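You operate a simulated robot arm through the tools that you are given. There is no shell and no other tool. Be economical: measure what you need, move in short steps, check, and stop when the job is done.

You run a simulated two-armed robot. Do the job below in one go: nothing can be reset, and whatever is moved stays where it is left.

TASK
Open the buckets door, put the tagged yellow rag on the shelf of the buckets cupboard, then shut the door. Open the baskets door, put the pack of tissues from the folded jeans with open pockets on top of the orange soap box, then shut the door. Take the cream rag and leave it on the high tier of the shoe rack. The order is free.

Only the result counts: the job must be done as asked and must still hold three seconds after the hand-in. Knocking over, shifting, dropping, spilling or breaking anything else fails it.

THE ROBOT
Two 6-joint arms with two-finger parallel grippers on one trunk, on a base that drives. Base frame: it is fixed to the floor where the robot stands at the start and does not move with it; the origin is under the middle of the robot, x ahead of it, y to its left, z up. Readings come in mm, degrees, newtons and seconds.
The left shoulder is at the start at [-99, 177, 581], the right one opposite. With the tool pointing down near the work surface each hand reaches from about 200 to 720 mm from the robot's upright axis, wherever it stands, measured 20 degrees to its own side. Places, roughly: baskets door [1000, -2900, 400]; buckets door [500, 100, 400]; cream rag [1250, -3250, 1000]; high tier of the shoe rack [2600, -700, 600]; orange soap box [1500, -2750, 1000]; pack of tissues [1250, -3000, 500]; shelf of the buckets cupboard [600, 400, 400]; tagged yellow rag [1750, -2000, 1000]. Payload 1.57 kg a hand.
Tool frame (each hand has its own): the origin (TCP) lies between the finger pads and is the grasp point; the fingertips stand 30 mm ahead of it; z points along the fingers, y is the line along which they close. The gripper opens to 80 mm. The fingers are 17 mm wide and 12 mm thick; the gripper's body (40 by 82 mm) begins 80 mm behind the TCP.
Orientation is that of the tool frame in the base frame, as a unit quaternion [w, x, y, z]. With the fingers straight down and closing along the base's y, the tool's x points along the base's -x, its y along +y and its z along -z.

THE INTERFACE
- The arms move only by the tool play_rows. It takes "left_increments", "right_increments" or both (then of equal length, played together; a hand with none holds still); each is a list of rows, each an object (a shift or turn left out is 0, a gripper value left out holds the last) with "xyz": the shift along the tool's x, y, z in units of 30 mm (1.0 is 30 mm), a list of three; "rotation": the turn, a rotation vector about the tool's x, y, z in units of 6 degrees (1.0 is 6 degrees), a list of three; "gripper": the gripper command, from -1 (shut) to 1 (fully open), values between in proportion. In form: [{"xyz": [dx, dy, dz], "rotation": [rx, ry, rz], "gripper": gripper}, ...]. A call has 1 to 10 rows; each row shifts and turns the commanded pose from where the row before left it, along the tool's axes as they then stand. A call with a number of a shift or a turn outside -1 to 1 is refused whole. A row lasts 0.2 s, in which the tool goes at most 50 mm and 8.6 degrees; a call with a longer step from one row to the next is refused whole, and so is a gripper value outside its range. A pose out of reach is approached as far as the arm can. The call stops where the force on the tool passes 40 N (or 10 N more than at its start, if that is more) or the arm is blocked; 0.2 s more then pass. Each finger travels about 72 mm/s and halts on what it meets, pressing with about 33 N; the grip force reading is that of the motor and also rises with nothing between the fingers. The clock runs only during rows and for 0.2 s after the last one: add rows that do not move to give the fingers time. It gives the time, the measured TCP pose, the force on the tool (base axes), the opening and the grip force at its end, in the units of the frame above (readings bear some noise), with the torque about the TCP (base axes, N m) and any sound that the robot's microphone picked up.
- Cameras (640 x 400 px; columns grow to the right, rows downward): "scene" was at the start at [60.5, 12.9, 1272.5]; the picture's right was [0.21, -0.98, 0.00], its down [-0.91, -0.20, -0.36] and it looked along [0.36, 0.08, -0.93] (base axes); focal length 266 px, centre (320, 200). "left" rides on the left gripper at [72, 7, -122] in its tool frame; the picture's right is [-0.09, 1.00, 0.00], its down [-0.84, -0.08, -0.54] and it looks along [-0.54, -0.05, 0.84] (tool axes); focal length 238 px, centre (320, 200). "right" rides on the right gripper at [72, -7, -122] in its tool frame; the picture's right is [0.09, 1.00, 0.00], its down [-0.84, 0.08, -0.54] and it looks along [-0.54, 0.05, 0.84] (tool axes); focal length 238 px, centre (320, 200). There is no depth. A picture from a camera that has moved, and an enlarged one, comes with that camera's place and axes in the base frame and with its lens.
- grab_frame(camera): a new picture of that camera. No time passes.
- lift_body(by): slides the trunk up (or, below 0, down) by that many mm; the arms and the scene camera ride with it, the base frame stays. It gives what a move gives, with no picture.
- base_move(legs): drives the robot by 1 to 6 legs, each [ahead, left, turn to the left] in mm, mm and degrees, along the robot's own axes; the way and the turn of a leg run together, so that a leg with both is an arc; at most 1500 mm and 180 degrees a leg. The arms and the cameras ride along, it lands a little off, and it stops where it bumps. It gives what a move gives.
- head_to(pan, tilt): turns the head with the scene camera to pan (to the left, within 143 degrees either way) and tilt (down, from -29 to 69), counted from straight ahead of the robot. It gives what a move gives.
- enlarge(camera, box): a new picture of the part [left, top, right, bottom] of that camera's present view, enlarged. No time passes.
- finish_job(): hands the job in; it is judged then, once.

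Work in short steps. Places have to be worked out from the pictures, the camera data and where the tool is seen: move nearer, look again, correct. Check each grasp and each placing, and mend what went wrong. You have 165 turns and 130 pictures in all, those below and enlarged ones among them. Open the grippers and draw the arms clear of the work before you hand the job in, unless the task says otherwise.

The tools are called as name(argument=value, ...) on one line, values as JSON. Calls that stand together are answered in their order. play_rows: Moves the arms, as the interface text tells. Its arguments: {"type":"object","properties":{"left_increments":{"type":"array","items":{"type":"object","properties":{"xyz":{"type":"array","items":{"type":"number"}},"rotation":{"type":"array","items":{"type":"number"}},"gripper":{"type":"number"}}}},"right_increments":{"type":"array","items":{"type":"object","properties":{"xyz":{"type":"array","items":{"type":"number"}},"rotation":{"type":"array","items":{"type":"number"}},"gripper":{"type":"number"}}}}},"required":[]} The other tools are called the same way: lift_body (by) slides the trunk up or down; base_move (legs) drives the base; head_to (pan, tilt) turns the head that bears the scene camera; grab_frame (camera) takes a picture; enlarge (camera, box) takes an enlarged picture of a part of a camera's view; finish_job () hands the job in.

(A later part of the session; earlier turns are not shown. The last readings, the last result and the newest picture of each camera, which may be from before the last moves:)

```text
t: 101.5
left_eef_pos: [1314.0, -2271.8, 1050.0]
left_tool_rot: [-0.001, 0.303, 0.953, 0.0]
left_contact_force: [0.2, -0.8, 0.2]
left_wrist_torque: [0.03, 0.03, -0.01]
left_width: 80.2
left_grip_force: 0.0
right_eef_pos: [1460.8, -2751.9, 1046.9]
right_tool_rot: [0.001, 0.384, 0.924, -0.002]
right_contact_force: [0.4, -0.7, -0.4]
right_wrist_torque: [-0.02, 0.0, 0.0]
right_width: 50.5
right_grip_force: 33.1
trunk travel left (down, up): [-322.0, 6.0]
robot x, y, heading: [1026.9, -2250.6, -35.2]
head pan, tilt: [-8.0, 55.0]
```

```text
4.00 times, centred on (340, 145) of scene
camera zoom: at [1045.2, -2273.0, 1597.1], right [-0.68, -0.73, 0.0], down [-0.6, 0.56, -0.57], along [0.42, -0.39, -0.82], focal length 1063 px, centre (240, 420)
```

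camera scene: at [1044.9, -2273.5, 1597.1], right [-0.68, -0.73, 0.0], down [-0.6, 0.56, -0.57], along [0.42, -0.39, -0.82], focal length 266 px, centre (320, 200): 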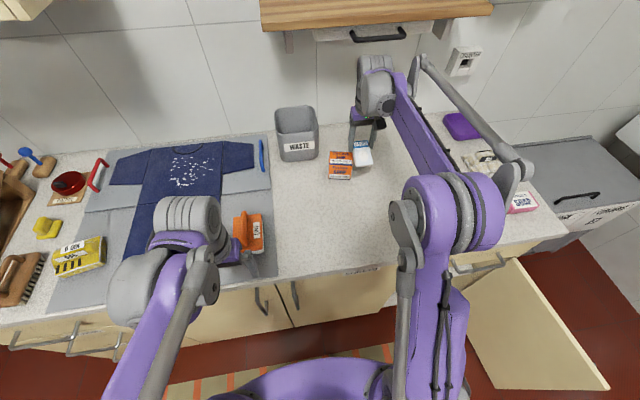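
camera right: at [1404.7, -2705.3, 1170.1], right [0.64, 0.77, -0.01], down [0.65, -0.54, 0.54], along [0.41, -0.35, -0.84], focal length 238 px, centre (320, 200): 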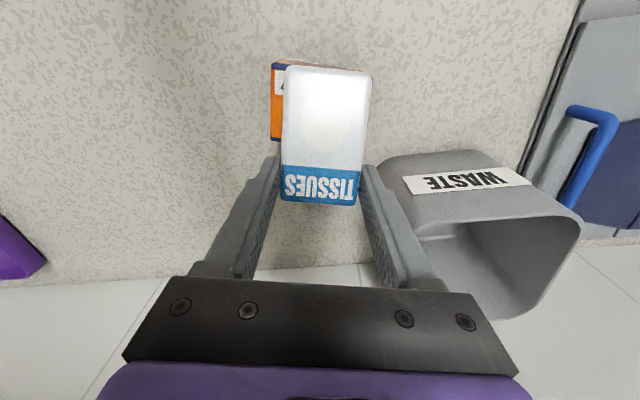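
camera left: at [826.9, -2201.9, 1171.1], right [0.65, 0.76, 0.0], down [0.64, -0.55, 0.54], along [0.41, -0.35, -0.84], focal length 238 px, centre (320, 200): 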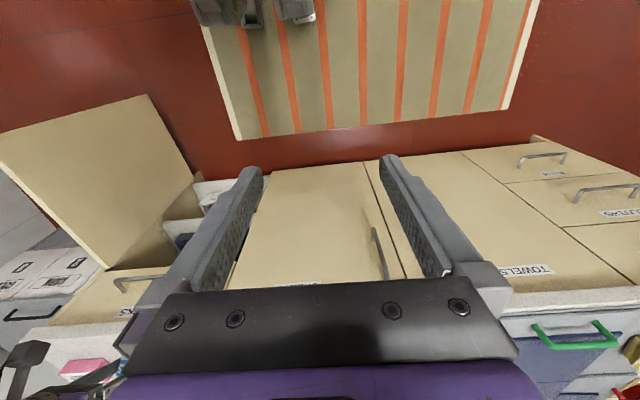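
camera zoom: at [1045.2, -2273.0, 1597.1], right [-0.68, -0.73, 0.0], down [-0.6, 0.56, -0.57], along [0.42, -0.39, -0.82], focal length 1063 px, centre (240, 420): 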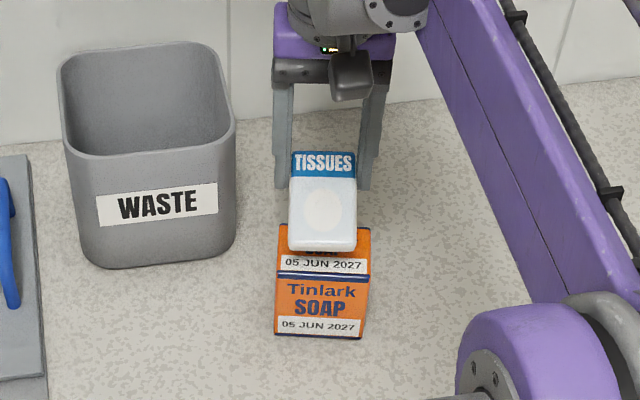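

Box is ~6 mm right of the pack's axis; its back edge about at the finger line. Shift a bit and lower to ~8 mm above contact.

play_rows(right_increments=[{"xyz": [-0.13, -0.2, 0]}, {"xyz": [0, 0, 0.6]}, {"xyz": [0, 0, 0.6]}])

enlarge(camera="scene", box=[280, 115, 400, 190])

```text
t: 102.3
left_eef_pos: [1313.2, -2270.9, 1050.0]
left_tool_rot: [0.0, 0.301, 0.954, 0.0]
left_contact_force: [-0.9, -1.0, 0.4]
left_wrist_torque: [0.01, 0.02, 0.01]
left_width: 79.8
left_grip_force: 0.0
right_eef_pos: [1456.6, -2757.2, 1014.6]
right_tool_rot: [0.0, 0.383, 0.924, -0.002]
right_contact_force: [0.3, 0.3, 13.7]
right_wrist_torque: [0.67, 0.61, -0.03]
right_width: 50.9
right_grip_force: 33.1
trunk travel left (down, up): [-322.0, 6.0]
robot x, y, heading: [1024.2, -2252.2, -35.2]
head pan, tilt: [-8.0, 55.0]
```

```text
5.33 times, centred on (340, 152) of scene
camera zoom: at [1043.3, -2271.7, 1597.3], right [-0.68, -0.73, 0.0], down [-0.6, 0.56, -0.57], along [0.42, -0.39, -0.82], focal length 1418 px, centre (213, 453)
```

zoom: 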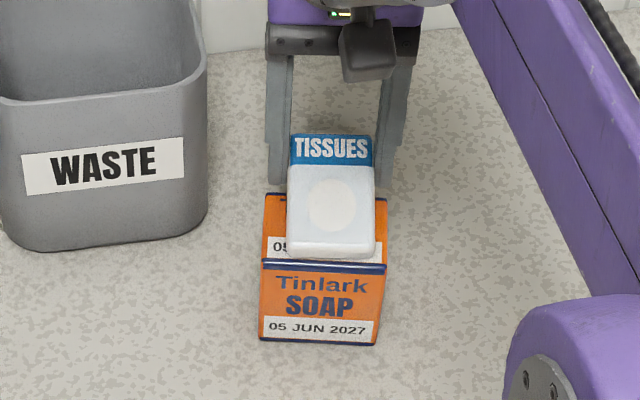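

Pack is in contact with the box top (13.7 N). Raise 4 mm, shift it ~10 mm toward the robot to centre it better, and settle.

play_rows(right_increments=[{"xyz": [0, 0, -0.17]}, {"xyz": [0.33, 0, 0]}, {"xyz": [0, 0, 0.1]}])

```text
t: 103.1
left_eef_pos: [1314.3, -2272.4, 1048.9]
left_tool_rot: [0.0, 0.302, 0.953, 0.001]
left_contact_force: [-0.3, -0.1, 0.3]
left_wrist_torque: [0.0, -0.02, -0.01]
left_width: 80.0
left_grip_force: 0.0
right_eef_pos: [1451.9, -2751.4, 1013.8]
right_tool_rot: [-0.001, 0.384, 0.923, -0.003]
right_contact_force: [0.5, -1.0, -0.8]
right_wrist_torque: [0.02, 0.01, -0.02]
right_width: 50.6
right_grip_force: 33.2
trunk travel left (down, up): [-322.0, 6.0]
robot x, y, heading: [1028.3, -2248.4, -35.0]
head pan, tilt: [-8.0, 55.0]
```

No contact force yet; lower 2 mm, then open.

play_rows(right_increments=[{"xyz": [0, 0, 0.07]}])

```text
t: 103.5
left_eef_pos: [1313.0, -2272.1, 1049.8]
left_tool_rot: [0.0, 0.302, 0.953, 0.0]
left_contact_force: [0.1, 0.3, -0.1]
left_wrist_torque: [0.0, 0.0, -0.01]
left_width: 80.1
left_grip_force: 0.1
right_eef_pos: [1451.2, -2750.7, 1012.7]
right_tool_rot: [-0.001, 0.384, 0.923, -0.003]
right_contact_force: [-1.3, -0.5, -0.5]
right_wrist_torque: [0.01, 0.03, 0.03]
right_width: 50.4
right_grip_force: 33.2
trunk travel left (down, up): [-322.0, 6.0]
robot x, y, heading: [1027.3, -2247.7, -35.3]
head pan, tilt: [-8.0, 55.0]
```

Still no contact; another 2 mm.

play_rows(right_increments=[{"xyz": [0, 0, 0.05]}, {"xyz": [0, 0, 0.03]}])

```text
t: 104.1
left_eef_pos: [1312.7, -2270.9, 1051.1]
left_tool_rot: [0.001, 0.302, 0.953, 0.0]
left_contact_force: [0.9, -0.1, 0.3]
left_wrist_torque: [0.01, 0.0, 0.02]
left_width: 79.9
left_grip_force: 0.1
right_eef_pos: [1450.8, -2751.2, 1011.4]
right_tool_rot: [0.0, 0.383, 0.924, -0.004]
right_contact_force: [0.2, -0.2, 15.7]
right_wrist_torque: [0.48, 0.68, 0.0]
right_width: 50.4
right_grip_force: 33.3
trunk travel left (down, up): [-322.0, 6.0]
robot x, y, heading: [1026.4, -2250.8, -35.1]
head pan, tilt: [-8.0, 55.0]
```

Contact at z≈1011. Open gently and rise.

play_rows(right_increments=[{"gripper": 0.4}, {"gripper": 0.6}, {"gripper": 0.6}, {"xyz": [0, 0, -0.4]}, {"xyz": [0, 0, -1]}, {"xyz": [0, 0, -1]}, {"xyz": [0, 0, -1]}])

enlarge(camera="scene", box=[280, 115, 400, 190])

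```text
t: 105.7
left_eef_pos: [1312.7, -2268.9, 1049.2]
left_tool_rot: [0.002, 0.302, 0.953, -0.001]
left_contact_force: [-0.5, 0.4, -0.4]
left_wrist_torque: [-0.02, -0.02, 0.01]
left_width: 79.9
left_grip_force: 0.1
right_eef_pos: [1452.2, -2747.5, 1113.6]
right_tool_rot: [0.001, 0.383, 0.924, -0.003]
right_contact_force: [-0.2, 0.5, -0.6]
right_wrist_torque: [-0.04, -0.01, 0.03]
right_width: 64.1
right_grip_force: 0.1
trunk travel left (down, up): [-322.0, 6.0]
robot x, y, heading: [1028.8, -2250.1, -35.1]
head pan, tilt: [-8.0, 55.0]
```

```text
5.33 times, centred on (340, 152) of scene
camera zoom: at [1043.2, -2268.9, 1597.1], right [-0.68, -0.73, 0.0], down [-0.6, 0.56, -0.58], along [0.42, -0.39, -0.82], focal length 1418 px, centre (213, 453)
```

zoom: 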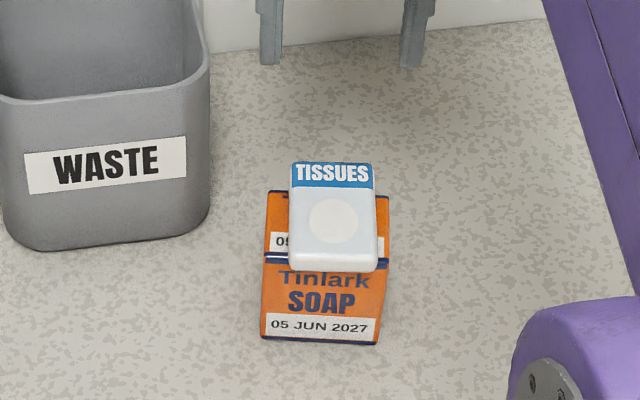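

The tissues lie flat and centred on the soap box. Now the door: I retract the arm, then drive back and right to stand before the open cupboard with the hand beyond the door's outer side.

play_rows(right_increments=[{"rotation": [0, 0, -0.85], "gripper": 0.6}, {"rotation": [0, 0, -0.85]}, {"xyz": [0.97, -0.7, 0], "gripper": -1}, {"xyz": [0.97, -0.7, 0]}, {"xyz": [0.97, -0.7, 0]}, {"xyz": [0.97, -0.7, 0]}, {"xyz": [0.97, -0.7, 0]}, {"xyz": [0.97, -0.7, 0]}])

base_move(legs=[[-390, 0, 0], [0, -545, 0]])

head_to(pan=-20, tilt=50)

grab_frame(camera="scene")

```text
t: 107.5
left_eef_pos: [1313.3, -2271.7, 1049.4]
left_tool_rot: [0.0, 0.302, 0.953, 0.001]
left_contact_force: [0.9, 0.1, -0.9]
left_wrist_torque: [-0.01, 0.01, 0.01]
left_width: 80.1
left_grip_force: 0.2
right_eef_pos: [1234.6, -2755.1, 1112.9]
right_tool_rot: [0.001, 0.3, 0.954, -0.002]
right_contact_force: [-0.3, -0.1, -0.3]
right_wrist_torque: [0.02, -0.02, 0.03]
right_width: 0.0
right_grip_force: 21.2
trunk travel left (down, up): [-322.0, 6.0]
robot x, y, heading: [1027.4, -2248.6, -35.1]
head pan, tilt: [-8.0, 55.0]
```

```text
t: 114.8
left_eef_pos: [682.5, -2489.2, 1049.1]
left_tool_rot: [0.0, 0.302, 0.953, 0.001]
left_contact_force: [0.8, 1.3, 0.3]
left_wrist_torque: [0.03, 0.0, -0.02]
left_width: 80.0
left_grip_force: 0.0
right_eef_pos: [605.4, -2972.4, 1112.0]
right_tool_rot: [-0.001, 0.3, 0.954, -0.002]
right_contact_force: [-0.2, 0.2, -0.5]
right_wrist_torque: [0.03, 0.0, 0.0]
right_width: 0.0
right_grip_force: 21.2
trunk travel left (down, up): [-322.0, 6.0]
robot x, y, heading: [398.4, -2468.1, -35.3]
head pan, tilt: [-8.0, 55.0]
```

```text
t: 115.5
left_eef_pos: [682.7, -2489.8, 1049.9]
left_tool_rot: [0.0, 0.302, 0.953, 0.0]
left_contact_force: [1.0, -0.2, -0.1]
left_wrist_torque: [0.0, -0.02, 0.03]
left_width: 80.0
left_grip_force: 0.0
right_eef_pos: [605.1, -2973.0, 1112.5]
right_tool_rot: [-0.001, 0.3, 0.954, -0.003]
right_contact_force: [0.6, -0.3, 0.5]
right_wrist_torque: [0.02, 0.02, -0.01]
right_width: 0.0
right_grip_force: 21.4
trunk travel left (down, up): [-322.0, 6.0]
robot x, y, heading: [395.1, -2465.2, -35.1]
head pan, tilt: [-20.0, 50.0]
```

```text
68 pictures are left
camera scene: at [404.9, -2504.1, 1603.6], right [-0.82, -0.57, 0.0], down [-0.44, 0.63, -0.64], along [0.37, -0.53, -0.77], focal length 266 px, centre (320, 200)
```

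scene: 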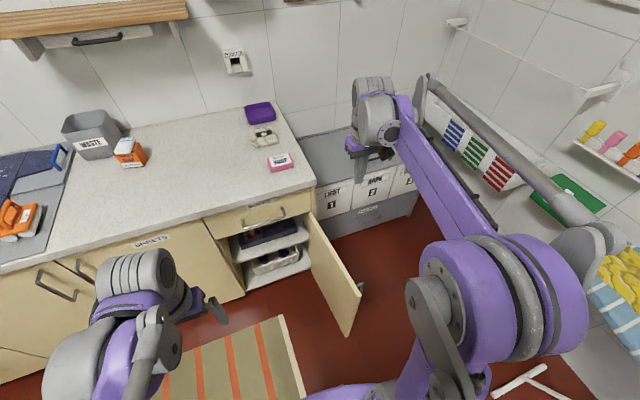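

The hand is just to the right of the door's outer face. Lower the trunk and hand so the fingers hang beside the door's top edge.

play_rows(right_increments=[{"xyz": [0, -0.8, 0]}])

lift_body(by=-300)

play_rows(right_increments=[{"xyz": [0, 0, 1]}, {"xyz": [0, 0, 1]}, {"xyz": [0, 0, 1]}, {"xyz": [0, 0, 1]}, {"xyz": [0, 0, 0.8]}])

grab_frame(camera="scene")

```text
t: 115.9
left_eef_pos: [682.8, -2489.6, 1050.1]
left_tool_rot: [0.0, 0.301, 0.953, 0.002]
left_contact_force: [-0.3, 0.1, -0.2]
left_wrist_torque: [0.04, -0.03, 0.03]
left_width: 80.0
left_grip_force: 0.0
right_eef_pos: [590.8, -2993.7, 1111.6]
right_tool_rot: [-0.001, 0.3, 0.954, -0.002]
right_contact_force: [0.5, 0.1, -1.1]
right_wrist_torque: [0.01, 0.01, -0.03]
right_width: 0.2
right_grip_force: 21.3
trunk travel left (down, up): [-322.0, 6.0]
robot x, y, heading: [392.5, -2466.3, -34.9]
head pan, tilt: [-20.0, 50.0]
```

```text
t: 118.9
left_eef_pos: [682.2, -2488.7, 750.2]
left_tool_rot: [0.0, 0.301, 0.954, 0.0]
left_contact_force: [0.2, -0.5, -0.4]
left_wrist_torque: [0.05, 0.03, 0.0]
left_width: 79.6
left_grip_force: 0.0
right_eef_pos: [591.6, -2991.7, 812.7]
right_tool_rot: [-0.001, 0.299, 0.954, -0.001]
right_contact_force: [-0.2, 0.6, -0.2]
right_wrist_torque: [0.0, 0.02, 0.03]
right_width: 0.0
right_grip_force: 21.3
trunk travel left (down, up): [-22.0, 306.0]
robot x, y, heading: [394.8, -2466.7, -35.2]
head pan, tilt: [-20.0, 50.0]
```

```text
t: 120.1
left_eef_pos: [682.7, -2488.6, 749.1]
left_tool_rot: [0.0, 0.302, 0.953, 0.001]
left_contact_force: [0.0, -1.5, 0.7]
left_wrist_torque: [0.01, 0.0, 0.01]
left_width: 80.0
left_grip_force: 0.1
right_eef_pos: [589.9, -2993.1, 668.2]
right_tool_rot: [-0.001, 0.3, 0.954, -0.003]
right_contact_force: [-0.3, -0.7, -0.4]
right_wrist_torque: [-0.03, 0.0, 0.01]
right_width: 0.1
right_grip_force: 21.0
trunk travel left (down, up): [-22.0, 306.0]
robot x, y, heading: [396.6, -2467.7, -35.0]
head pan, tilt: [-20.0, 50.0]
```

```text
67 pictures are left
camera scene: at [445.7, -2532.9, 1291.8], right [-0.82, -0.57, 0.0], down [-0.44, 0.63, -0.64], along [0.37, -0.53, -0.77], focal length 266 px, centre (320, 200)
```

scene: 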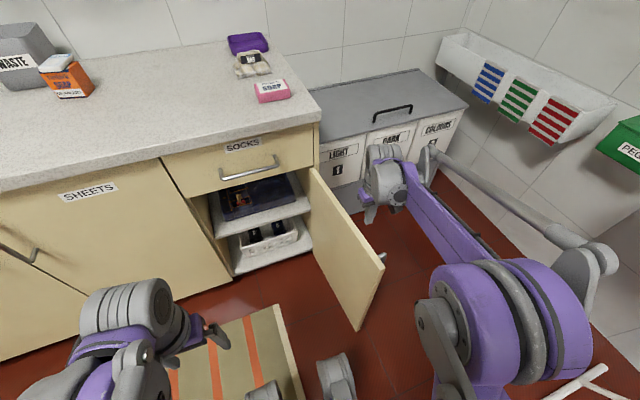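

Finger is right of the outer face; sweep left along the door's arc to push it closed.

play_rows(right_increments=[{"xyz": [0.05, 0.82, 0]}, {"xyz": [0.05, 0.82, 0]}, {"xyz": [0.05, 0.82, 0]}, {"xyz": [0.05, 0.82, 0]}, {"xyz": [0.05, 0.82, 0]}, {"xyz": [-0.2, 0.87, 0]}, {"xyz": [-0.2, 0.87, 0]}, {"xyz": [-0.2, 0.87, 0]}])

play_rows(right_increments=[{"xyz": [-0.5, 0.75, 0]}, {"xyz": [-0.5, 0.75, 0]}, {"xyz": [-0.5, 0.75, 0]}, {"xyz": [-0.78, 0.62, 0]}, {"xyz": [-0.78, 0.62, 0]}])

grab_frame(camera="scene")

```text
t: 121.9
left_eef_pos: [682.6, -2487.8, 748.9]
left_tool_rot: [0.0, 0.301, 0.954, 0.0]
left_contact_force: [-0.9, 0.0, -0.3]
left_wrist_torque: [0.01, -0.01, 0.0]
left_width: 80.0
left_grip_force: 0.1
right_eef_pos: [714.6, -2832.4, 668.0]
right_tool_rot: [-0.001, 0.3, 0.954, -0.003]
right_contact_force: [-0.6, 0.5, -0.2]
right_wrist_torque: [0.04, 0.01, 0.02]
right_width: 0.0
right_grip_force: 21.4
trunk travel left (down, up): [-22.0, 306.0]
robot x, y, heading: [400.2, -2467.6, -35.2]
head pan, tilt: [-20.0, 50.0]
```

```text
t: 123.1
left_eef_pos: [683.4, -2489.1, 751.0]
left_tool_rot: [0.0, 0.301, 0.954, 0.0]
left_contact_force: [0.3, -0.9, 0.1]
left_wrist_torque: [0.04, 0.0, 0.01]
left_width: 80.0
left_grip_force: 0.1
right_eef_pos: [851.9, -2800.1, 667.2]
right_tool_rot: [-0.002, 0.299, 0.954, -0.003]
right_contact_force: [0.4, 0.8, 0.7]
right_wrist_torque: [0.0, 0.01, 0.01]
right_width: 0.0
right_grip_force: 21.3
trunk travel left (down, up): [-22.0, 306.0]
robot x, y, heading: [395.7, -2466.4, -35.3]
head pan, tilt: [-20.0, 50.0]
```

```text
66 pictures are left
camera scene: at [446.1, -2532.8, 1291.7], right [-0.82, -0.57, 0.0], down [-0.44, 0.63, -0.64], along [0.37, -0.53, -0.77], focal length 266 px, centre (320, 200)
```

scene: 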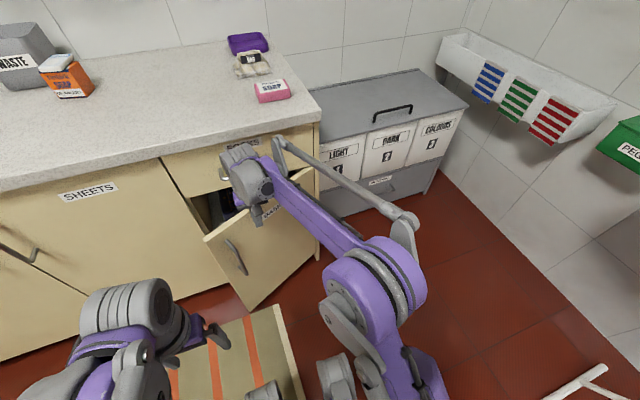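

Door is at ~30°. Push two more steps forward, then back off and pitch the tool forward for the final push.

play_rows(right_increments=[{"xyz": [-0.8, 0.38, 0]}, {"xyz": [-0.8, 0.38, 0]}, {"xyz": [1, 0, 0]}, {"xyz": [1, 0, 0]}, {"xyz": [1, 0, 0]}, {"xyz": [1, 0, 0]}])

play_rows(right_increments=[{"rotation": [0, -1, 0]}, {"rotation": [0, -1, 0]}, {"rotation": [0, -1, 0]}, {"rotation": [0, -1, 0]}, {"rotation": [0, -1, 0]}, {"rotation": [0, -1, 0]}, {"rotation": [0, -1, 0]}, {"rotation": [0, -1, 0]}, {"rotation": [0, -1, 0]}, {"rotation": [0, -1, 0]}])

grab_frame(camera="scene")

```text
t: 123.8
left_eef_pos: [681.7, -2488.3, 749.3]
left_tool_rot: [0.001, 0.302, 0.953, 0.001]
left_contact_force: [0.0, 0.0, -0.4]
left_wrist_torque: [0.02, -0.01, 0.03]
left_width: 79.9
left_grip_force: 0.1
right_eef_pos: [897.4, -2806.7, 668.9]
right_tool_rot: [-0.005, 0.299, 0.954, -0.003]
right_contact_force: [-5.7, 2.5, -0.3]
right_wrist_torque: [-0.25, -0.59, 0.02]
right_width: 0.2
right_grip_force: 21.3
trunk travel left (down, up): [-22.0, 306.0]
robot x, y, heading: [398.2, -2472.7, -35.3]
head pan, tilt: [-20.0, 50.0]
stopped in row 3 (right hand): the force on the tool passed its limit at 58 N (the readings are from after the stop); the commanded pose is now the measured one
```

```text
t: 126.0
left_eef_pos: [682.7, -2488.6, 750.0]
left_tool_rot: [0.0, 0.303, 0.953, 0.001]
left_contact_force: [-0.8, -0.5, 0.7]
left_wrist_torque: [0.01, 0.03, 0.03]
left_width: 80.1
left_grip_force: 0.0
right_eef_pos: [897.8, -2807.0, 667.2]
right_tool_rot: [0.473, 0.258, 0.829, -0.152]
right_contact_force: [-0.7, 1.0, -0.2]
right_wrist_torque: [-0.01, 0.05, 0.02]
right_width: 0.0
right_grip_force: 21.4
trunk travel left (down, up): [-22.0, 306.0]
robot x, y, heading: [397.9, -2467.7, -35.0]
head pan, tilt: [-20.0, 50.0]
```

```text
65 pictures are left
camera scene: at [445.6, -2532.8, 1291.8], right [-0.82, -0.57, 0.0], down [-0.44, 0.63, -0.64], along [0.37, -0.53, -0.77], focal length 266 px, centre (320, 200)
```

scene: 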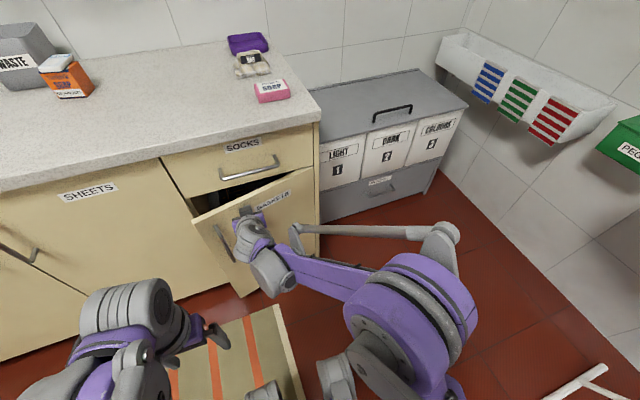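

Door ~20° left. Lower the pitched hand to z≈600 and push forward to close until it stops.

play_rows(right_increments=[{"xyz": [0.7, 0.5, 0.37]}, {"xyz": [0.7, 0.5, 0.37]}, {"xyz": [0.65, 0.5, 0.4]}, {"xyz": [-0.35, 0, 0.606]}, {"xyz": [-0.35, 0, 0.606]}, {"xyz": [-0.35, 0, 0.606]}, {"xyz": [-0.35, 0, 0.606]}])

grab_frame(camera="scene")

```text
t: 127.4
left_eef_pos: [682.7, -2489.6, 749.6]
left_tool_rot: [0.001, 0.303, 0.953, 0.001]
left_contact_force: [0.8, -0.5, -0.1]
left_wrist_torque: [-0.01, 0.01, -0.02]
left_width: 80.2
left_grip_force: 0.0
right_eef_pos: [973.7, -2805.2, 596.4]
right_tool_rot: [0.471, 0.259, 0.83, -0.152]
right_contact_force: [-8.8, 4.6, 2.6]
right_wrist_torque: [-0.02, 0.02, 0.01]
right_width: 0.1
right_grip_force: 21.5
trunk travel left (down, up): [-22.0, 306.0]
robot x, y, heading: [395.6, -2469.6, -35.2]
head pan, tilt: [-20.0, 50.0]
stopped in row 7 (right hand): the force on the tool passed its limit at 67 N (the readings are from after the stop); the commanded pose is now the measured one
```

```text
64 pictures are left
camera scene: at [444.9, -2532.4, 1291.8], right [-0.82, -0.57, 0.0], down [-0.44, 0.63, -0.64], along [0.37, -0.53, -0.77], focal length 266 px, centre (320, 200)
```

scene: 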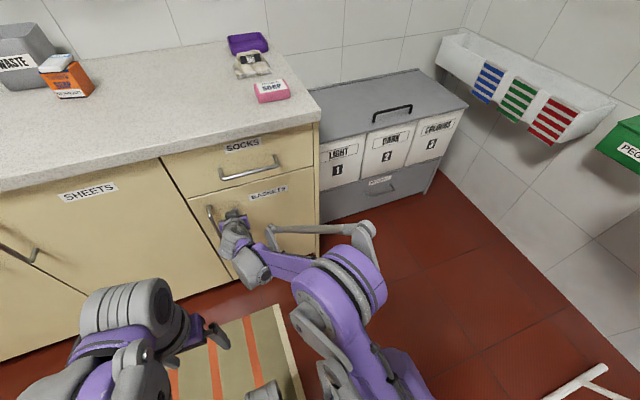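

Baskets door is shut. Retract, re-point the tool down, raise the trunk and approach the cream rag.

play_rows(right_increments=[{"xyz": [0.5, 0, -0.866]}, {"xyz": [0.5, 0, -0.866]}, {"xyz": [0.5, 0, -0.866]}, {"xyz": [0.5, 0, -0.866]}, {"rotation": [0, 1, 0]}, {"rotation": [0, 1, 0]}, {"rotation": [0, 1, 0]}, {"rotation": [0, 1, 0]}, {"rotation": [0, 1, 0]}])

play_rows(right_increments=[{"rotation": [0, 1, 0]}, {"rotation": [0, 1, 0]}, {"rotation": [0, 1, 0]}, {"rotation": [0, 1, 0]}, {"rotation": [0, 0.8, 0]}, {"xyz": [0, 0, -1], "gripper": 1}, {"xyz": [0, 0, -1]}, {"xyz": [0, 0, -1]}, {"xyz": [0, 0, -1]}, {"xyz": [0, 0, -1]}])

lift_body(by=305)

base_move(legs=[[370, 60, 0]])

grab_frame(camera="right")

grab_frame(camera="scene")

```text
t: 129.4
left_eef_pos: [682.8, -2489.2, 748.6]
left_tool_rot: [0.0, 0.303, 0.953, 0.002]
left_contact_force: [-1.1, -0.2, 1.2]
left_wrist_torque: [0.0, -0.02, 0.0]
left_width: 80.0
left_grip_force: 0.0
right_eef_pos: [876.4, -2737.3, 596.7]
right_tool_rot: [0.24, 0.289, 0.924, -0.079]
right_contact_force: [0.3, 0.0, -0.8]
right_wrist_torque: [0.0, 0.0, 0.0]
right_width: 0.0
right_grip_force: 21.2
trunk travel left (down, up): [-22.0, 306.0]
robot x, y, heading: [397.1, -2462.0, -35.3]
head pan, tilt: [-20.0, 50.0]
```

```text
t: 131.6
left_eef_pos: [682.6, -2489.9, 750.3]
left_tool_rot: [0.0, 0.302, 0.953, 0.001]
left_contact_force: [-0.5, 0.0, 0.8]
left_wrist_torque: [0.01, 0.0, -0.01]
left_width: 80.0
left_grip_force: 0.1
right_eef_pos: [875.2, -2734.1, 746.2]
right_tool_rot: [0.003, 0.3, 0.954, -0.006]
right_contact_force: [-0.5, -0.9, -0.2]
right_wrist_torque: [0.01, -0.01, 0.02]
right_width: 79.9
right_grip_force: 0.1
trunk travel left (down, up): [-22.0, 306.0]
robot x, y, heading: [390.4, -2463.1, -35.2]
head pan, tilt: [-20.0, 50.0]
```

```text
t: 134.7
left_eef_pos: [681.0, -2488.5, 1055.8]
left_tool_rot: [0.0, 0.302, 0.953, 0.001]
left_contact_force: [0.6, 0.1, 0.1]
left_wrist_torque: [-0.02, 0.0, 0.0]
left_width: 80.1
left_grip_force: 0.1
right_eef_pos: [875.5, -2735.1, 1053.3]
right_tool_rot: [0.003, 0.301, 0.954, -0.005]
right_contact_force: [0.2, 0.1, 0.3]
right_wrist_torque: [-0.02, 0.0, -0.05]
right_width: 79.8
right_grip_force: 0.1
trunk travel left (down, up): [-327.0, 1.0]
robot x, y, heading: [400.4, -2466.4, -35.4]
head pan, tilt: [-20.0, 50.0]
```

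```text
t: 137.1
left_eef_pos: [1019.4, -2653.3, 1055.7]
left_tool_rot: [0.0, 0.301, 0.954, 0.001]
left_contact_force: [0.4, 0.4, -0.3]
left_wrist_torque: [-0.02, -0.01, -0.05]
left_width: 79.9
left_grip_force: 0.1
right_eef_pos: [1212.7, -2899.2, 1051.6]
right_tool_rot: [0.003, 0.3, 0.954, -0.005]
right_contact_force: [-0.2, 0.7, 0.0]
right_wrist_torque: [-0.01, 0.0, -0.03]
right_width: 80.0
right_grip_force: 0.1
trunk travel left (down, up): [-327.0, 1.0]
robot x, y, heading: [733.1, -2633.1, -35.0]
head pan, tilt: [-20.0, 50.0]
```

```text
63 pictures are left
camera right: at [1149.4, -2862.6, 1173.9], right [0.49, 0.87, -0.01], down [0.73, -0.41, 0.55], along [0.47, -0.28, -0.84], focal length 238 px, centre (320, 200)
```

right: 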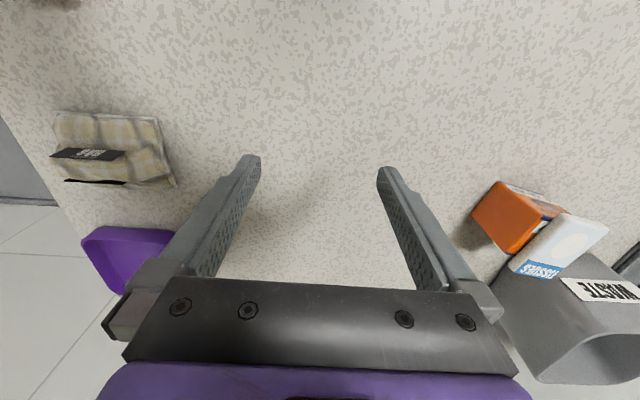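

```text
62 pictures are left
camera scene: at [741.6, -2668.0, 1607.7], right [-0.82, -0.57, 0.0], down [-0.44, 0.63, -0.64], along [0.37, -0.53, -0.77], focal length 266 px, centre (320, 200)
```

scene: 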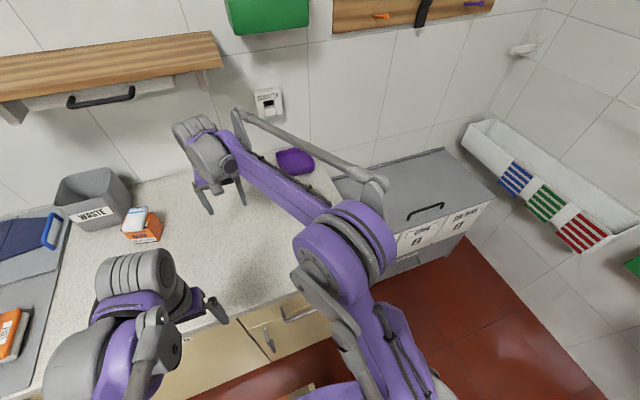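

Cream rag visible in the wrist view at about [1120, -3125]. Enlarge to see its shape.

enlarge(camera="right", box=[30, 80, 230, 205])

```text
3.20 times, centred on (130, 142) of right
camera zoom: at [1149.4, -2862.6, 1173.9], right [0.49, 0.87, -0.01], down [0.73, -0.41, 0.55], along [0.47, -0.28, -0.84], focal length 763 px, centre (928, 384)
```

zoom: 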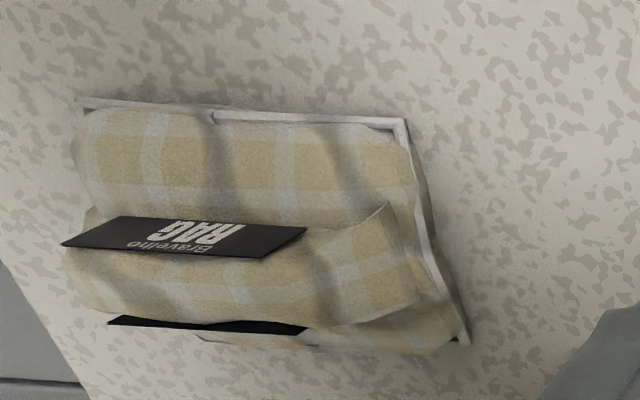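

Move the hand right above/before the rag for a closer look.

play_rows(right_increments=[{"xyz": [0, -1, 0]}, {"xyz": [0, -1, 0]}, {"xyz": [0, -1, 0]}, {"xyz": [0, -1, 0]}, {"xyz": [0, -1, 0]}, {"xyz": [0, -1, 0]}, {"xyz": [0, -1, 0]}, {"xyz": [0, -0.9, 0]}])

grab_frame(camera="right")

grab_frame(camera="scene")

```text
t: 138.9
left_eef_pos: [1020.4, -2653.6, 1054.9]
left_tool_rot: [0.0, 0.302, 0.953, 0.001]
left_contact_force: [0.2, -0.4, 0.2]
left_wrist_torque: [0.0, -0.01, -0.02]
left_width: 79.9
left_grip_force: 0.0
right_eef_pos: [1078.0, -3094.8, 1054.5]
right_tool_rot: [0.003, 0.3, 0.954, -0.006]
right_contact_force: [0.9, 0.2, 0.7]
right_wrist_torque: [-0.02, 0.0, 0.0]
right_width: 80.0
right_grip_force: 0.2
trunk travel left (down, up): [-327.0, 1.0]
robot x, y, heading: [732.5, -2630.9, -35.2]
head pan, tilt: [-20.0, 50.0]
```

```text
60 pictures are left
camera right: at [1013.5, -3058.3, 1175.9], right [0.49, 0.87, -0.01], down [0.73, -0.41, 0.55], along [0.47, -0.28, -0.84], focal length 238 px, centre (320, 200)
```

right: 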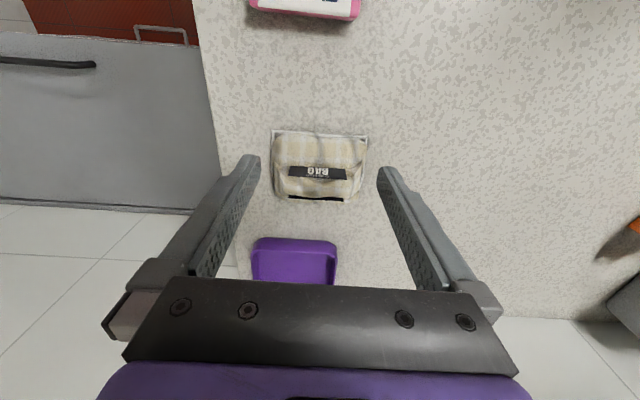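

```text
59 pictures are left
camera scene: at [741.7, -2668.9, 1607.9], right [-0.82, -0.57, 0.0], down [-0.44, 0.63, -0.64], along [0.37, -0.53, -0.77], focal length 266 px, centre (320, 200)
```

scene: 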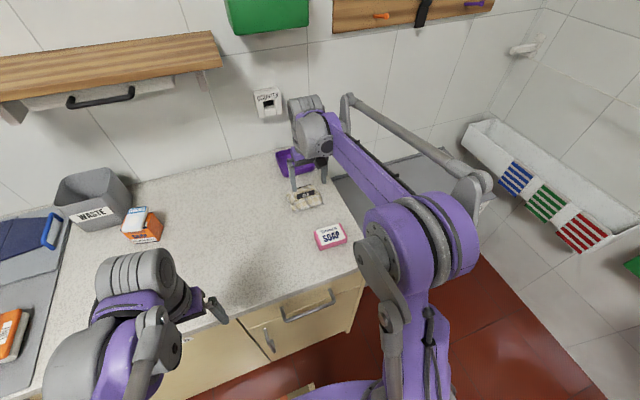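

enlarge(camera="right", box=[250, 115, 390, 215])

enlarge(camera="scene", box=[265, 165, 345, 215])

```text
4.00 times, centred on (320, 165) of right
camera zoom: at [1013.5, -3058.3, 1175.9], right [0.49, 0.87, -0.01], down [0.73, -0.41, 0.55], along [0.47, -0.28, -0.84], focal length 953 px, centre (320, 340)
```

zoom: 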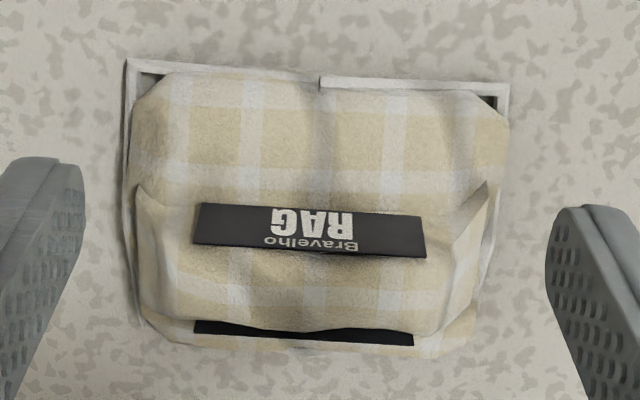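

```text
8.00 times, centred on (305, 190) of scene
camera zoom: at [741.7, -2668.9, 1607.9], right [-0.82, -0.57, 0.0], down [-0.44, 0.63, -0.64], along [0.37, -0.53, -0.77], focal length 2126 px, centre (440, 280)
```

zoom: 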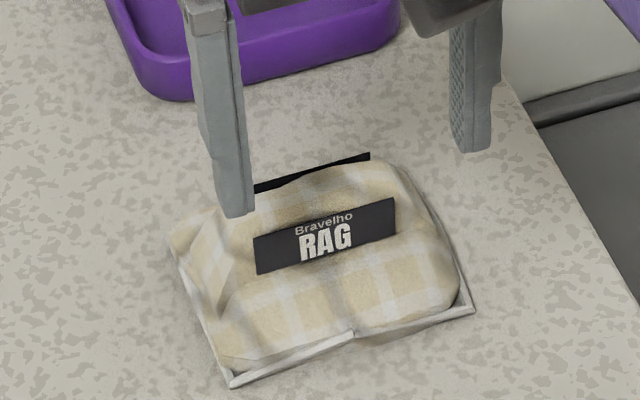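

The rag has a central hump with upright tags front and back (~35 mm across depth). I'll grasp across it, so yaw the tool 90° and centre over the hump.

play_rows(right_increments=[{"rotation": [0, 0, 1]}, {"rotation": [0, 0, 1]}, {"rotation": [0, 0, 1]}, {"rotation": [0, 0, 1]}, {"rotation": [0, 0, 1]}, {"rotation": [0, 0, 1]}, {"rotation": [0, 0, 1]}, {"rotation": [0, 0, 1]}])

play_rows(right_increments=[{"rotation": [0, 0, 1]}, {"rotation": [0, 0, 1]}, {"rotation": [0, 0, 1]}, {"rotation": [0, 0, 1]}, {"rotation": [0, 0, 1]}, {"rotation": [0, 0, 1]}, {"rotation": [0, 0, 1]}])

grab_frame(camera="right")

```text
t: 140.7
left_eef_pos: [1021.1, -2653.8, 1055.1]
left_tool_rot: [0.0, 0.302, 0.953, 0.0]
left_contact_force: [-0.2, 0.6, 0.1]
left_wrist_torque: [0.0, 0.0, 0.04]
left_width: 80.1
left_grip_force: 0.1
right_eef_pos: [1076.9, -3093.2, 1055.6]
right_tool_rot: [0.005, 0.663, 0.749, -0.004]
right_contact_force: [0.2, 0.2, -0.7]
right_wrist_torque: [0.0, 0.01, 0.02]
right_width: 80.1
right_grip_force: 0.1
trunk travel left (down, up): [-327.0, 1.0]
robot x, y, heading: [735.7, -2628.6, -35.0]
head pan, tilt: [-20.0, 50.0]
```

```text
t: 142.3
left_eef_pos: [1021.6, -2653.1, 1054.8]
left_tool_rot: [0.0, 0.301, 0.954, 0.002]
left_contact_force: [-0.2, 0.5, 0.8]
left_wrist_torque: [0.01, -0.01, 0.0]
left_width: 80.2
left_grip_force: 0.1
right_eef_pos: [1078.5, -3093.6, 1055.2]
right_tool_rot: [0.005, 0.887, 0.462, -0.002]
right_contact_force: [0.6, 0.2, -0.2]
right_wrist_torque: [0.01, 0.01, 0.01]
right_width: 80.0
right_grip_force: 0.0
trunk travel left (down, up): [-327.0, 1.0]
robot x, y, heading: [733.8, -2631.1, -35.2]
head pan, tilt: [-20.0, 50.0]
```

```text
56 pictures are left
camera right: at [1112.9, -3030.5, 1176.1], right [0.87, -0.5, 0.01], down [-0.42, -0.72, 0.55], along [-0.27, -0.48, -0.84], focal length 238 px, centre (320, 200)
```

right: 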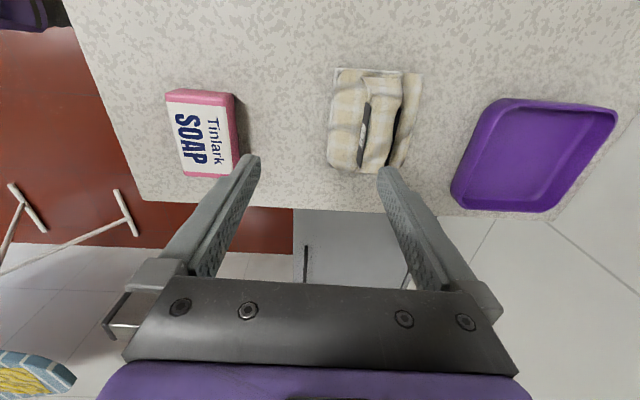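

Hump centre ≈[1131, -3123]. Move over it and descend to ~50 mm above the counter, then check.

play_rows(right_increments=[{"xyz": [0.1, 1, 0]}, {"xyz": [0.1, 1, 0]}, {"xyz": [0, 0, 1]}, {"xyz": [0, 0, 0.9]}])

grab_frame(camera="right")

enlarge(camera="scene", box=[245, 135, 365, 210])

```text
t: 143.3
left_eef_pos: [1020.5, -2654.2, 1055.3]
left_tool_rot: [0.0, 0.302, 0.953, 0.0]
left_contact_force: [-0.8, 0.2, 0.2]
left_wrist_torque: [-0.01, -0.02, 0.02]
left_width: 80.2
left_grip_force: 0.1
right_eef_pos: [1131.0, -3124.2, 997.2]
right_tool_rot: [0.006, 0.886, 0.463, -0.002]
right_contact_force: [-0.5, 0.6, 0.1]
right_wrist_torque: [0.0, 0.01, 0.01]
right_width: 79.9
right_grip_force: 0.1
trunk travel left (down, up): [-327.0, 1.0]
robot x, y, heading: [733.6, -2632.9, -35.0]
head pan, tilt: [-20.0, 50.0]
```

```text
55 pictures are left
camera right: at [1165.2, -3061.0, 1119.0], right [0.87, -0.49, 0.01], down [-0.42, -0.72, 0.55], along [-0.27, -0.48, -0.84], focal length 238 px, centre (320, 200)
```

right: 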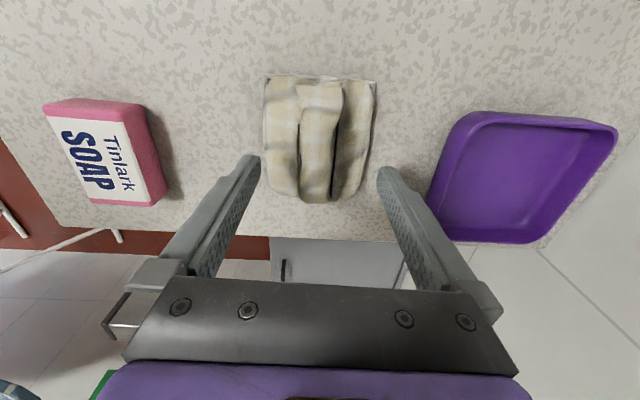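

```text
5.33 times, centred on (305, 172) of scene
camera zoom: at [742.5, -2668.7, 1607.9], right [-0.82, -0.57, 0.0], down [-0.44, 0.63, -0.64], along [0.37, -0.53, -0.77], focal length 1418 px, centre (400, 347)
```

zoom: 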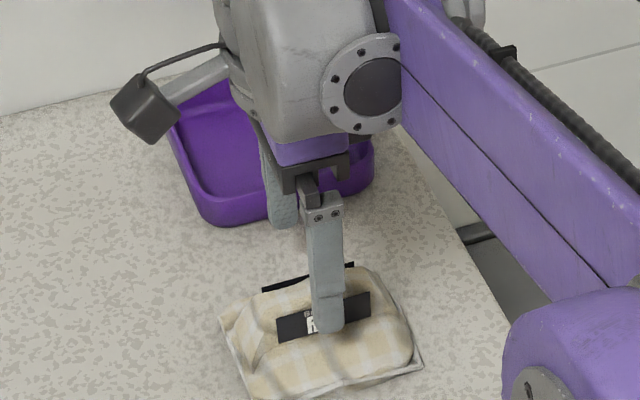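

Well centred over the hump. Descend with small steps.

play_rows(right_increments=[{"xyz": [0, 0.05, 0.6]}, {"xyz": [0, 0, 0.6]}, {"xyz": [0, 0, 0.3]}])

grab_frame(camera="right")

enlarge(camera="scene", box=[265, 165, 345, 215])

```text
t: 144.1
left_eef_pos: [1019.3, -2652.6, 1055.5]
left_tool_rot: [0.002, 0.302, 0.953, -0.001]
left_contact_force: [-0.1, 0.1, 1.0]
left_wrist_torque: [0.03, 0.04, 0.01]
left_width: 79.9
left_grip_force: 0.0
right_eef_pos: [1131.1, -3124.9, 957.2]
right_tool_rot: [0.007, 0.887, 0.462, -0.001]
right_contact_force: [1.2, -1.7, 35.4]
right_wrist_torque: [0.85, 1.11, 0.03]
right_width: 77.6
right_grip_force: 0.0
trunk travel left (down, up): [-327.0, 1.0]
robot x, y, heading: [734.0, -2631.6, -35.1]
head pan, tilt: [-20.0, 50.0]
```

```text
53 pictures are left
camera right: at [1165.6, -3060.2, 1078.9], right [0.87, -0.49, 0.01], down [-0.42, -0.72, 0.55], along [-0.26, -0.48, -0.83], focal length 238 px, centre (320, 200)
```

right: 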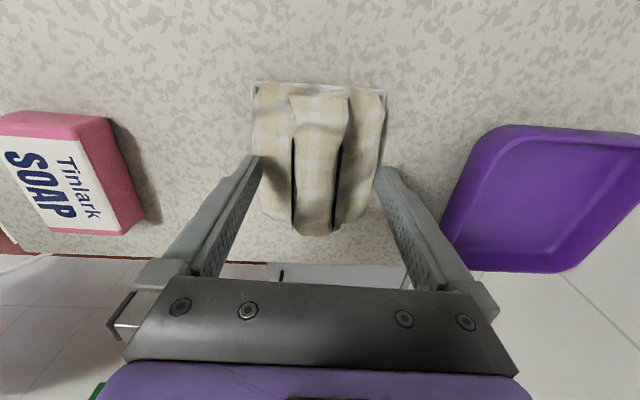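

```text
8.00 times, centred on (305, 190) of scene
camera zoom: at [739.7, -2665.4, 1608.5], right [-0.82, -0.57, 0.0], down [-0.44, 0.63, -0.64], along [0.37, -0.53, -0.76], focal length 2126 px, centre (440, 280)
```

zoom: 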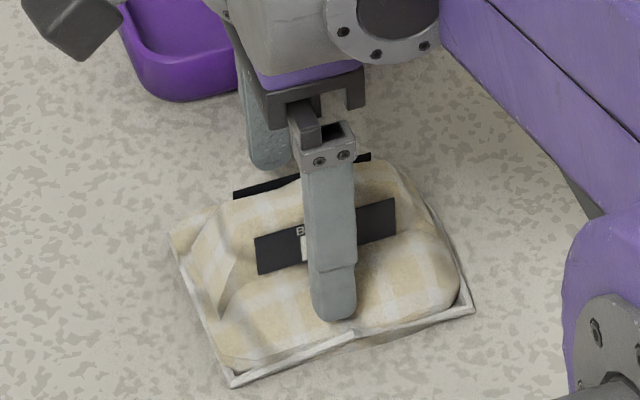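

Fingertips rest on the side cloth with the hump between. Raise 4 mm and close.

play_rows(right_increments=[{"xyz": [0, 0, -0.2]}, {"gripper": -1}, {"gripper": -1}, {"gripper": -1}, {"gripper": -1}])

play_rows(right_increments=[{"xyz": [0, 0, -0.5]}, {"xyz": [0, 0, -1]}, {"xyz": [0, 0, -1]}, {"xyz": [0, 0, -1]}])

grab_frame(camera="right")

```text
t: 145.3
left_eef_pos: [1020.7, -2653.9, 1054.1]
left_tool_rot: [0.0, 0.302, 0.953, 0.001]
left_contact_force: [-0.3, 0.0, 0.2]
left_wrist_torque: [0.01, 0.0, -0.01]
left_width: 80.2
left_grip_force: 0.1
right_eef_pos: [1131.1, -3126.2, 958.8]
right_tool_rot: [0.006, 0.887, 0.462, -0.001]
right_contact_force: [-0.8, -1.4, -0.1]
right_wrist_torque: [0.01, 0.0, 0.0]
right_width: 23.0
right_grip_force: 32.8
trunk travel left (down, up): [-327.0, 1.0]
robot x, y, heading: [735.8, -2630.9, -35.3]
head pan, tilt: [-20.0, 50.0]
```

```text
t: 146.3
left_eef_pos: [1020.0, -2652.5, 1055.8]
left_tool_rot: [0.0, 0.302, 0.953, 0.0]
left_contact_force: [-0.6, 0.1, 1.1]
left_wrist_torque: [0.01, -0.01, 0.02]
left_width: 80.0
left_grip_force: 0.1
right_eef_pos: [1130.6, -3124.0, 1065.6]
right_tool_rot: [0.005, 0.886, 0.463, -0.002]
right_contact_force: [-0.4, 0.0, 0.1]
right_wrist_torque: [-0.03, -0.01, -0.01]
right_width: 22.7
right_grip_force: 32.9
trunk travel left (down, up): [-327.0, 1.0]
robot x, y, heading: [736.1, -2631.5, -34.8]
head pan, tilt: [-20.0, 50.0]
```

```text
51 pictures are left
camera right: at [1165.9, -3061.1, 1186.4], right [0.87, -0.49, 0.01], down [-0.42, -0.72, 0.55], along [-0.27, -0.48, -0.84], focal length 238 px, centre (320, 200)
```

right: 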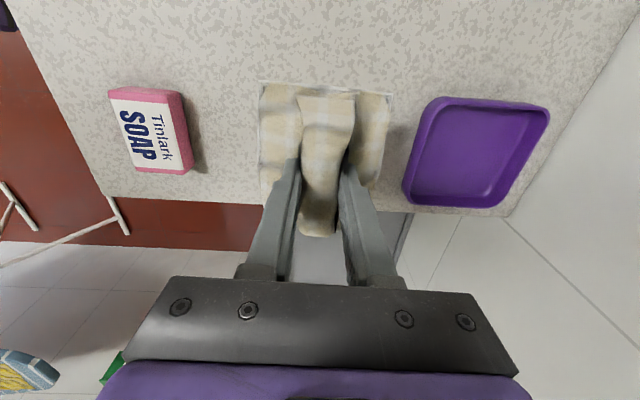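

Cream rag lifted securely. Retract the right arm and raise it, then drive left towards the yellow rag.

play_rows(right_increments=[{"xyz": [0, -0.5, -1]}, {"xyz": [0, -1, -0.5]}, {"xyz": [0, -1, 0]}, {"xyz": [0, -1, 0]}, {"xyz": [0, -1, 0]}, {"xyz": [0, -1, 0]}, {"xyz": [0, -1, 0]}])

base_move(legs=[[-90, 0, 0], [0, 880, 0]])

head_to(pan=10, tilt=50)

grab_frame(camera="scene")

grab_frame(camera="left")

```text
t: 147.9
left_eef_pos: [1019.8, -2652.6, 1055.7]
left_tool_rot: [0.0, 0.302, 0.953, 0.001]
left_contact_force: [-0.2, 1.4, -0.4]
left_wrist_torque: [-0.03, -0.01, 0.01]
left_width: 80.0
left_grip_force: 0.2
right_eef_pos: [969.1, -3011.2, 1108.7]
right_tool_rot: [0.005, 0.886, 0.463, -0.002]
right_contact_force: [-0.5, 0.2, -0.5]
right_wrist_torque: [0.0, 0.0, -0.02]
right_width: 22.8
right_grip_force: 32.6
trunk travel left (down, up): [-327.0, 1.0]
robot x, y, heading: [728.9, -2628.9, -35.1]
head pan, tilt: [-20.0, 50.0]
```

```text
t: 156.7
left_eef_pos: [1456.8, -1879.8, 1053.9]
left_tool_rot: [0.0, 0.302, 0.953, 0.0]
left_contact_force: [0.0, 0.0, 0.3]
left_wrist_torque: [-0.01, 0.01, -0.02]
left_width: 79.9
left_grip_force: 0.0
right_eef_pos: [1405.9, -2238.2, 1108.0]
right_tool_rot: [0.006, 0.887, 0.461, -0.002]
right_contact_force: [0.4, 0.2, -1.0]
right_wrist_torque: [-0.02, -0.04, 0.0]
right_width: 23.0
right_grip_force: 32.7
trunk travel left (down, up): [-327.0, 1.0]
robot x, y, heading: [1169.3, -1859.1, -35.5]
head pan, tilt: [-20.0, 50.0]
```

```text
t: 157.6
left_eef_pos: [1455.4, -1880.2, 1054.7]
left_tool_rot: [0.001, 0.303, 0.953, 0.0]
left_contact_force: [-0.7, -0.2, -0.4]
left_wrist_torque: [-0.01, 0.02, 0.0]
left_width: 80.1
left_grip_force: 0.1
right_eef_pos: [1405.5, -2239.1, 1108.2]
right_tool_rot: [0.005, 0.887, 0.461, -0.002]
right_contact_force: [0.1, 0.1, 0.1]
right_wrist_torque: [-0.02, 0.01, 0.01]
right_width: 22.6
right_grip_force: 33.3
trunk travel left (down, up): [-327.0, 1.0]
robot x, y, heading: [1168.1, -1855.0, -35.5]
head pan, tilt: [10.0, 50.0]
```

```text
50 pictures are left
camera scene: at [1203.3, -1863.7, 1607.9], right [-0.43, -0.9, 0.0], down [-0.69, 0.33, -0.64], along [0.58, -0.27, -0.77], focal length 266 px, centre (320, 200)
```

scene: 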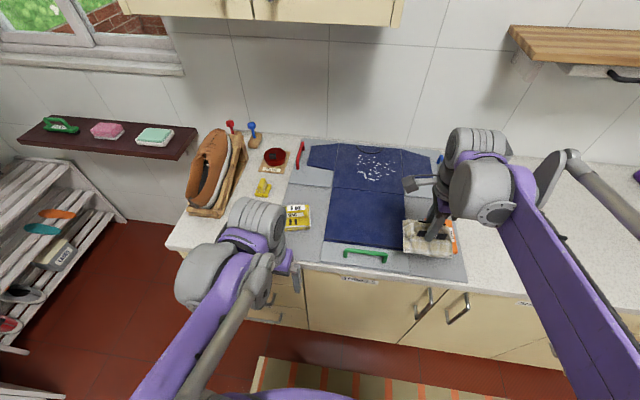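

```text
49 pictures are left
camera left: at [1401.7, -1832.7, 1176.1], right [0.65, 0.76, 0.0], down [0.64, -0.55, 0.54], along [0.41, -0.35, -0.84], focal length 238 px, centre (320, 200)
```

left: 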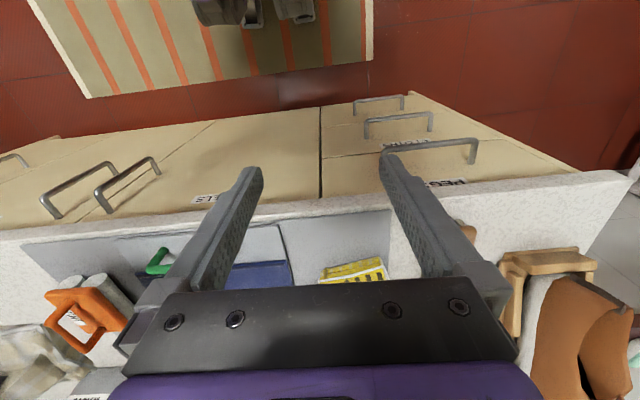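

Yellow rag ≈[1680, -2006], its long axis at about -103°. Since it must later go into a low cupboard, I plan to grip with the tool tilted along that axis. First move the left hand forward for a close look.

play_rows(left_increments=[{"xyz": [-1, 0, 0]}, {"xyz": [-1, 0, 0]}, {"xyz": [-1, 0, 0]}, {"xyz": [-1, 0, 0]}, {"xyz": [-1, 0, 0]}, {"xyz": [-0.5, 0, 0]}])

grab_frame(camera="left")

enlarge(camera="scene", box=[180, 110, 340, 250])

```text
t: 159.0
left_eef_pos: [1590.4, -1974.6, 1055.1]
left_tool_rot: [-0.001, 0.303, 0.953, 0.001]
left_contact_force: [-0.3, 1.1, -0.4]
left_wrist_torque: [-0.01, 0.01, 0.0]
left_width: 80.1
left_grip_force: 0.0
right_eef_pos: [1405.9, -2237.7, 1107.4]
right_tool_rot: [0.006, 0.888, 0.46, -0.002]
right_contact_force: [-0.3, 0.5, -0.2]
right_wrist_torque: [-0.01, -0.02, 0.01]
right_width: 23.0
right_grip_force: 32.9
trunk travel left (down, up): [-327.0, 1.0]
robot x, y, heading: [1169.4, -1855.8, -35.3]
head pan, tilt: [10.0, 50.0]
```

```text
48 pictures are left
camera left: at [1536.9, -1927.9, 1176.3], right [0.65, 0.76, 0.0], down [0.64, -0.55, 0.54], along [0.41, -0.35, -0.84], focal length 238 px, centre (320, 200)
```

left: 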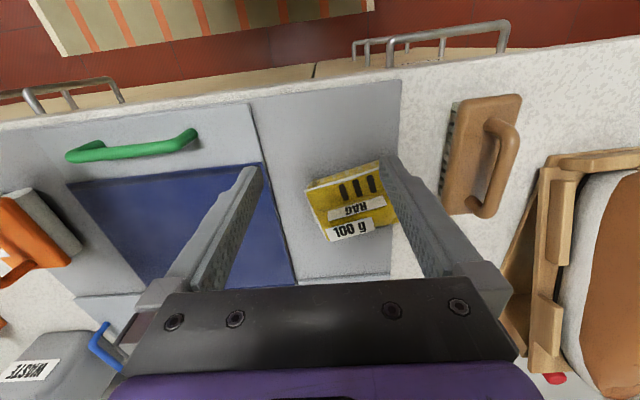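

```text
2.86 times, centred on (260, 180) of scene
camera zoom: at [1203.6, -1863.8, 1607.9], right [-0.43, -0.9, 0.0], down [-0.69, 0.33, -0.64], along [0.58, -0.27, -0.77], focal length 759 px, centre (491, 257)
```

zoom: 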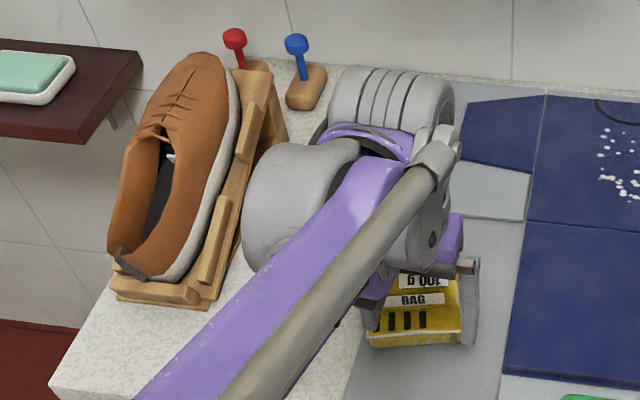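

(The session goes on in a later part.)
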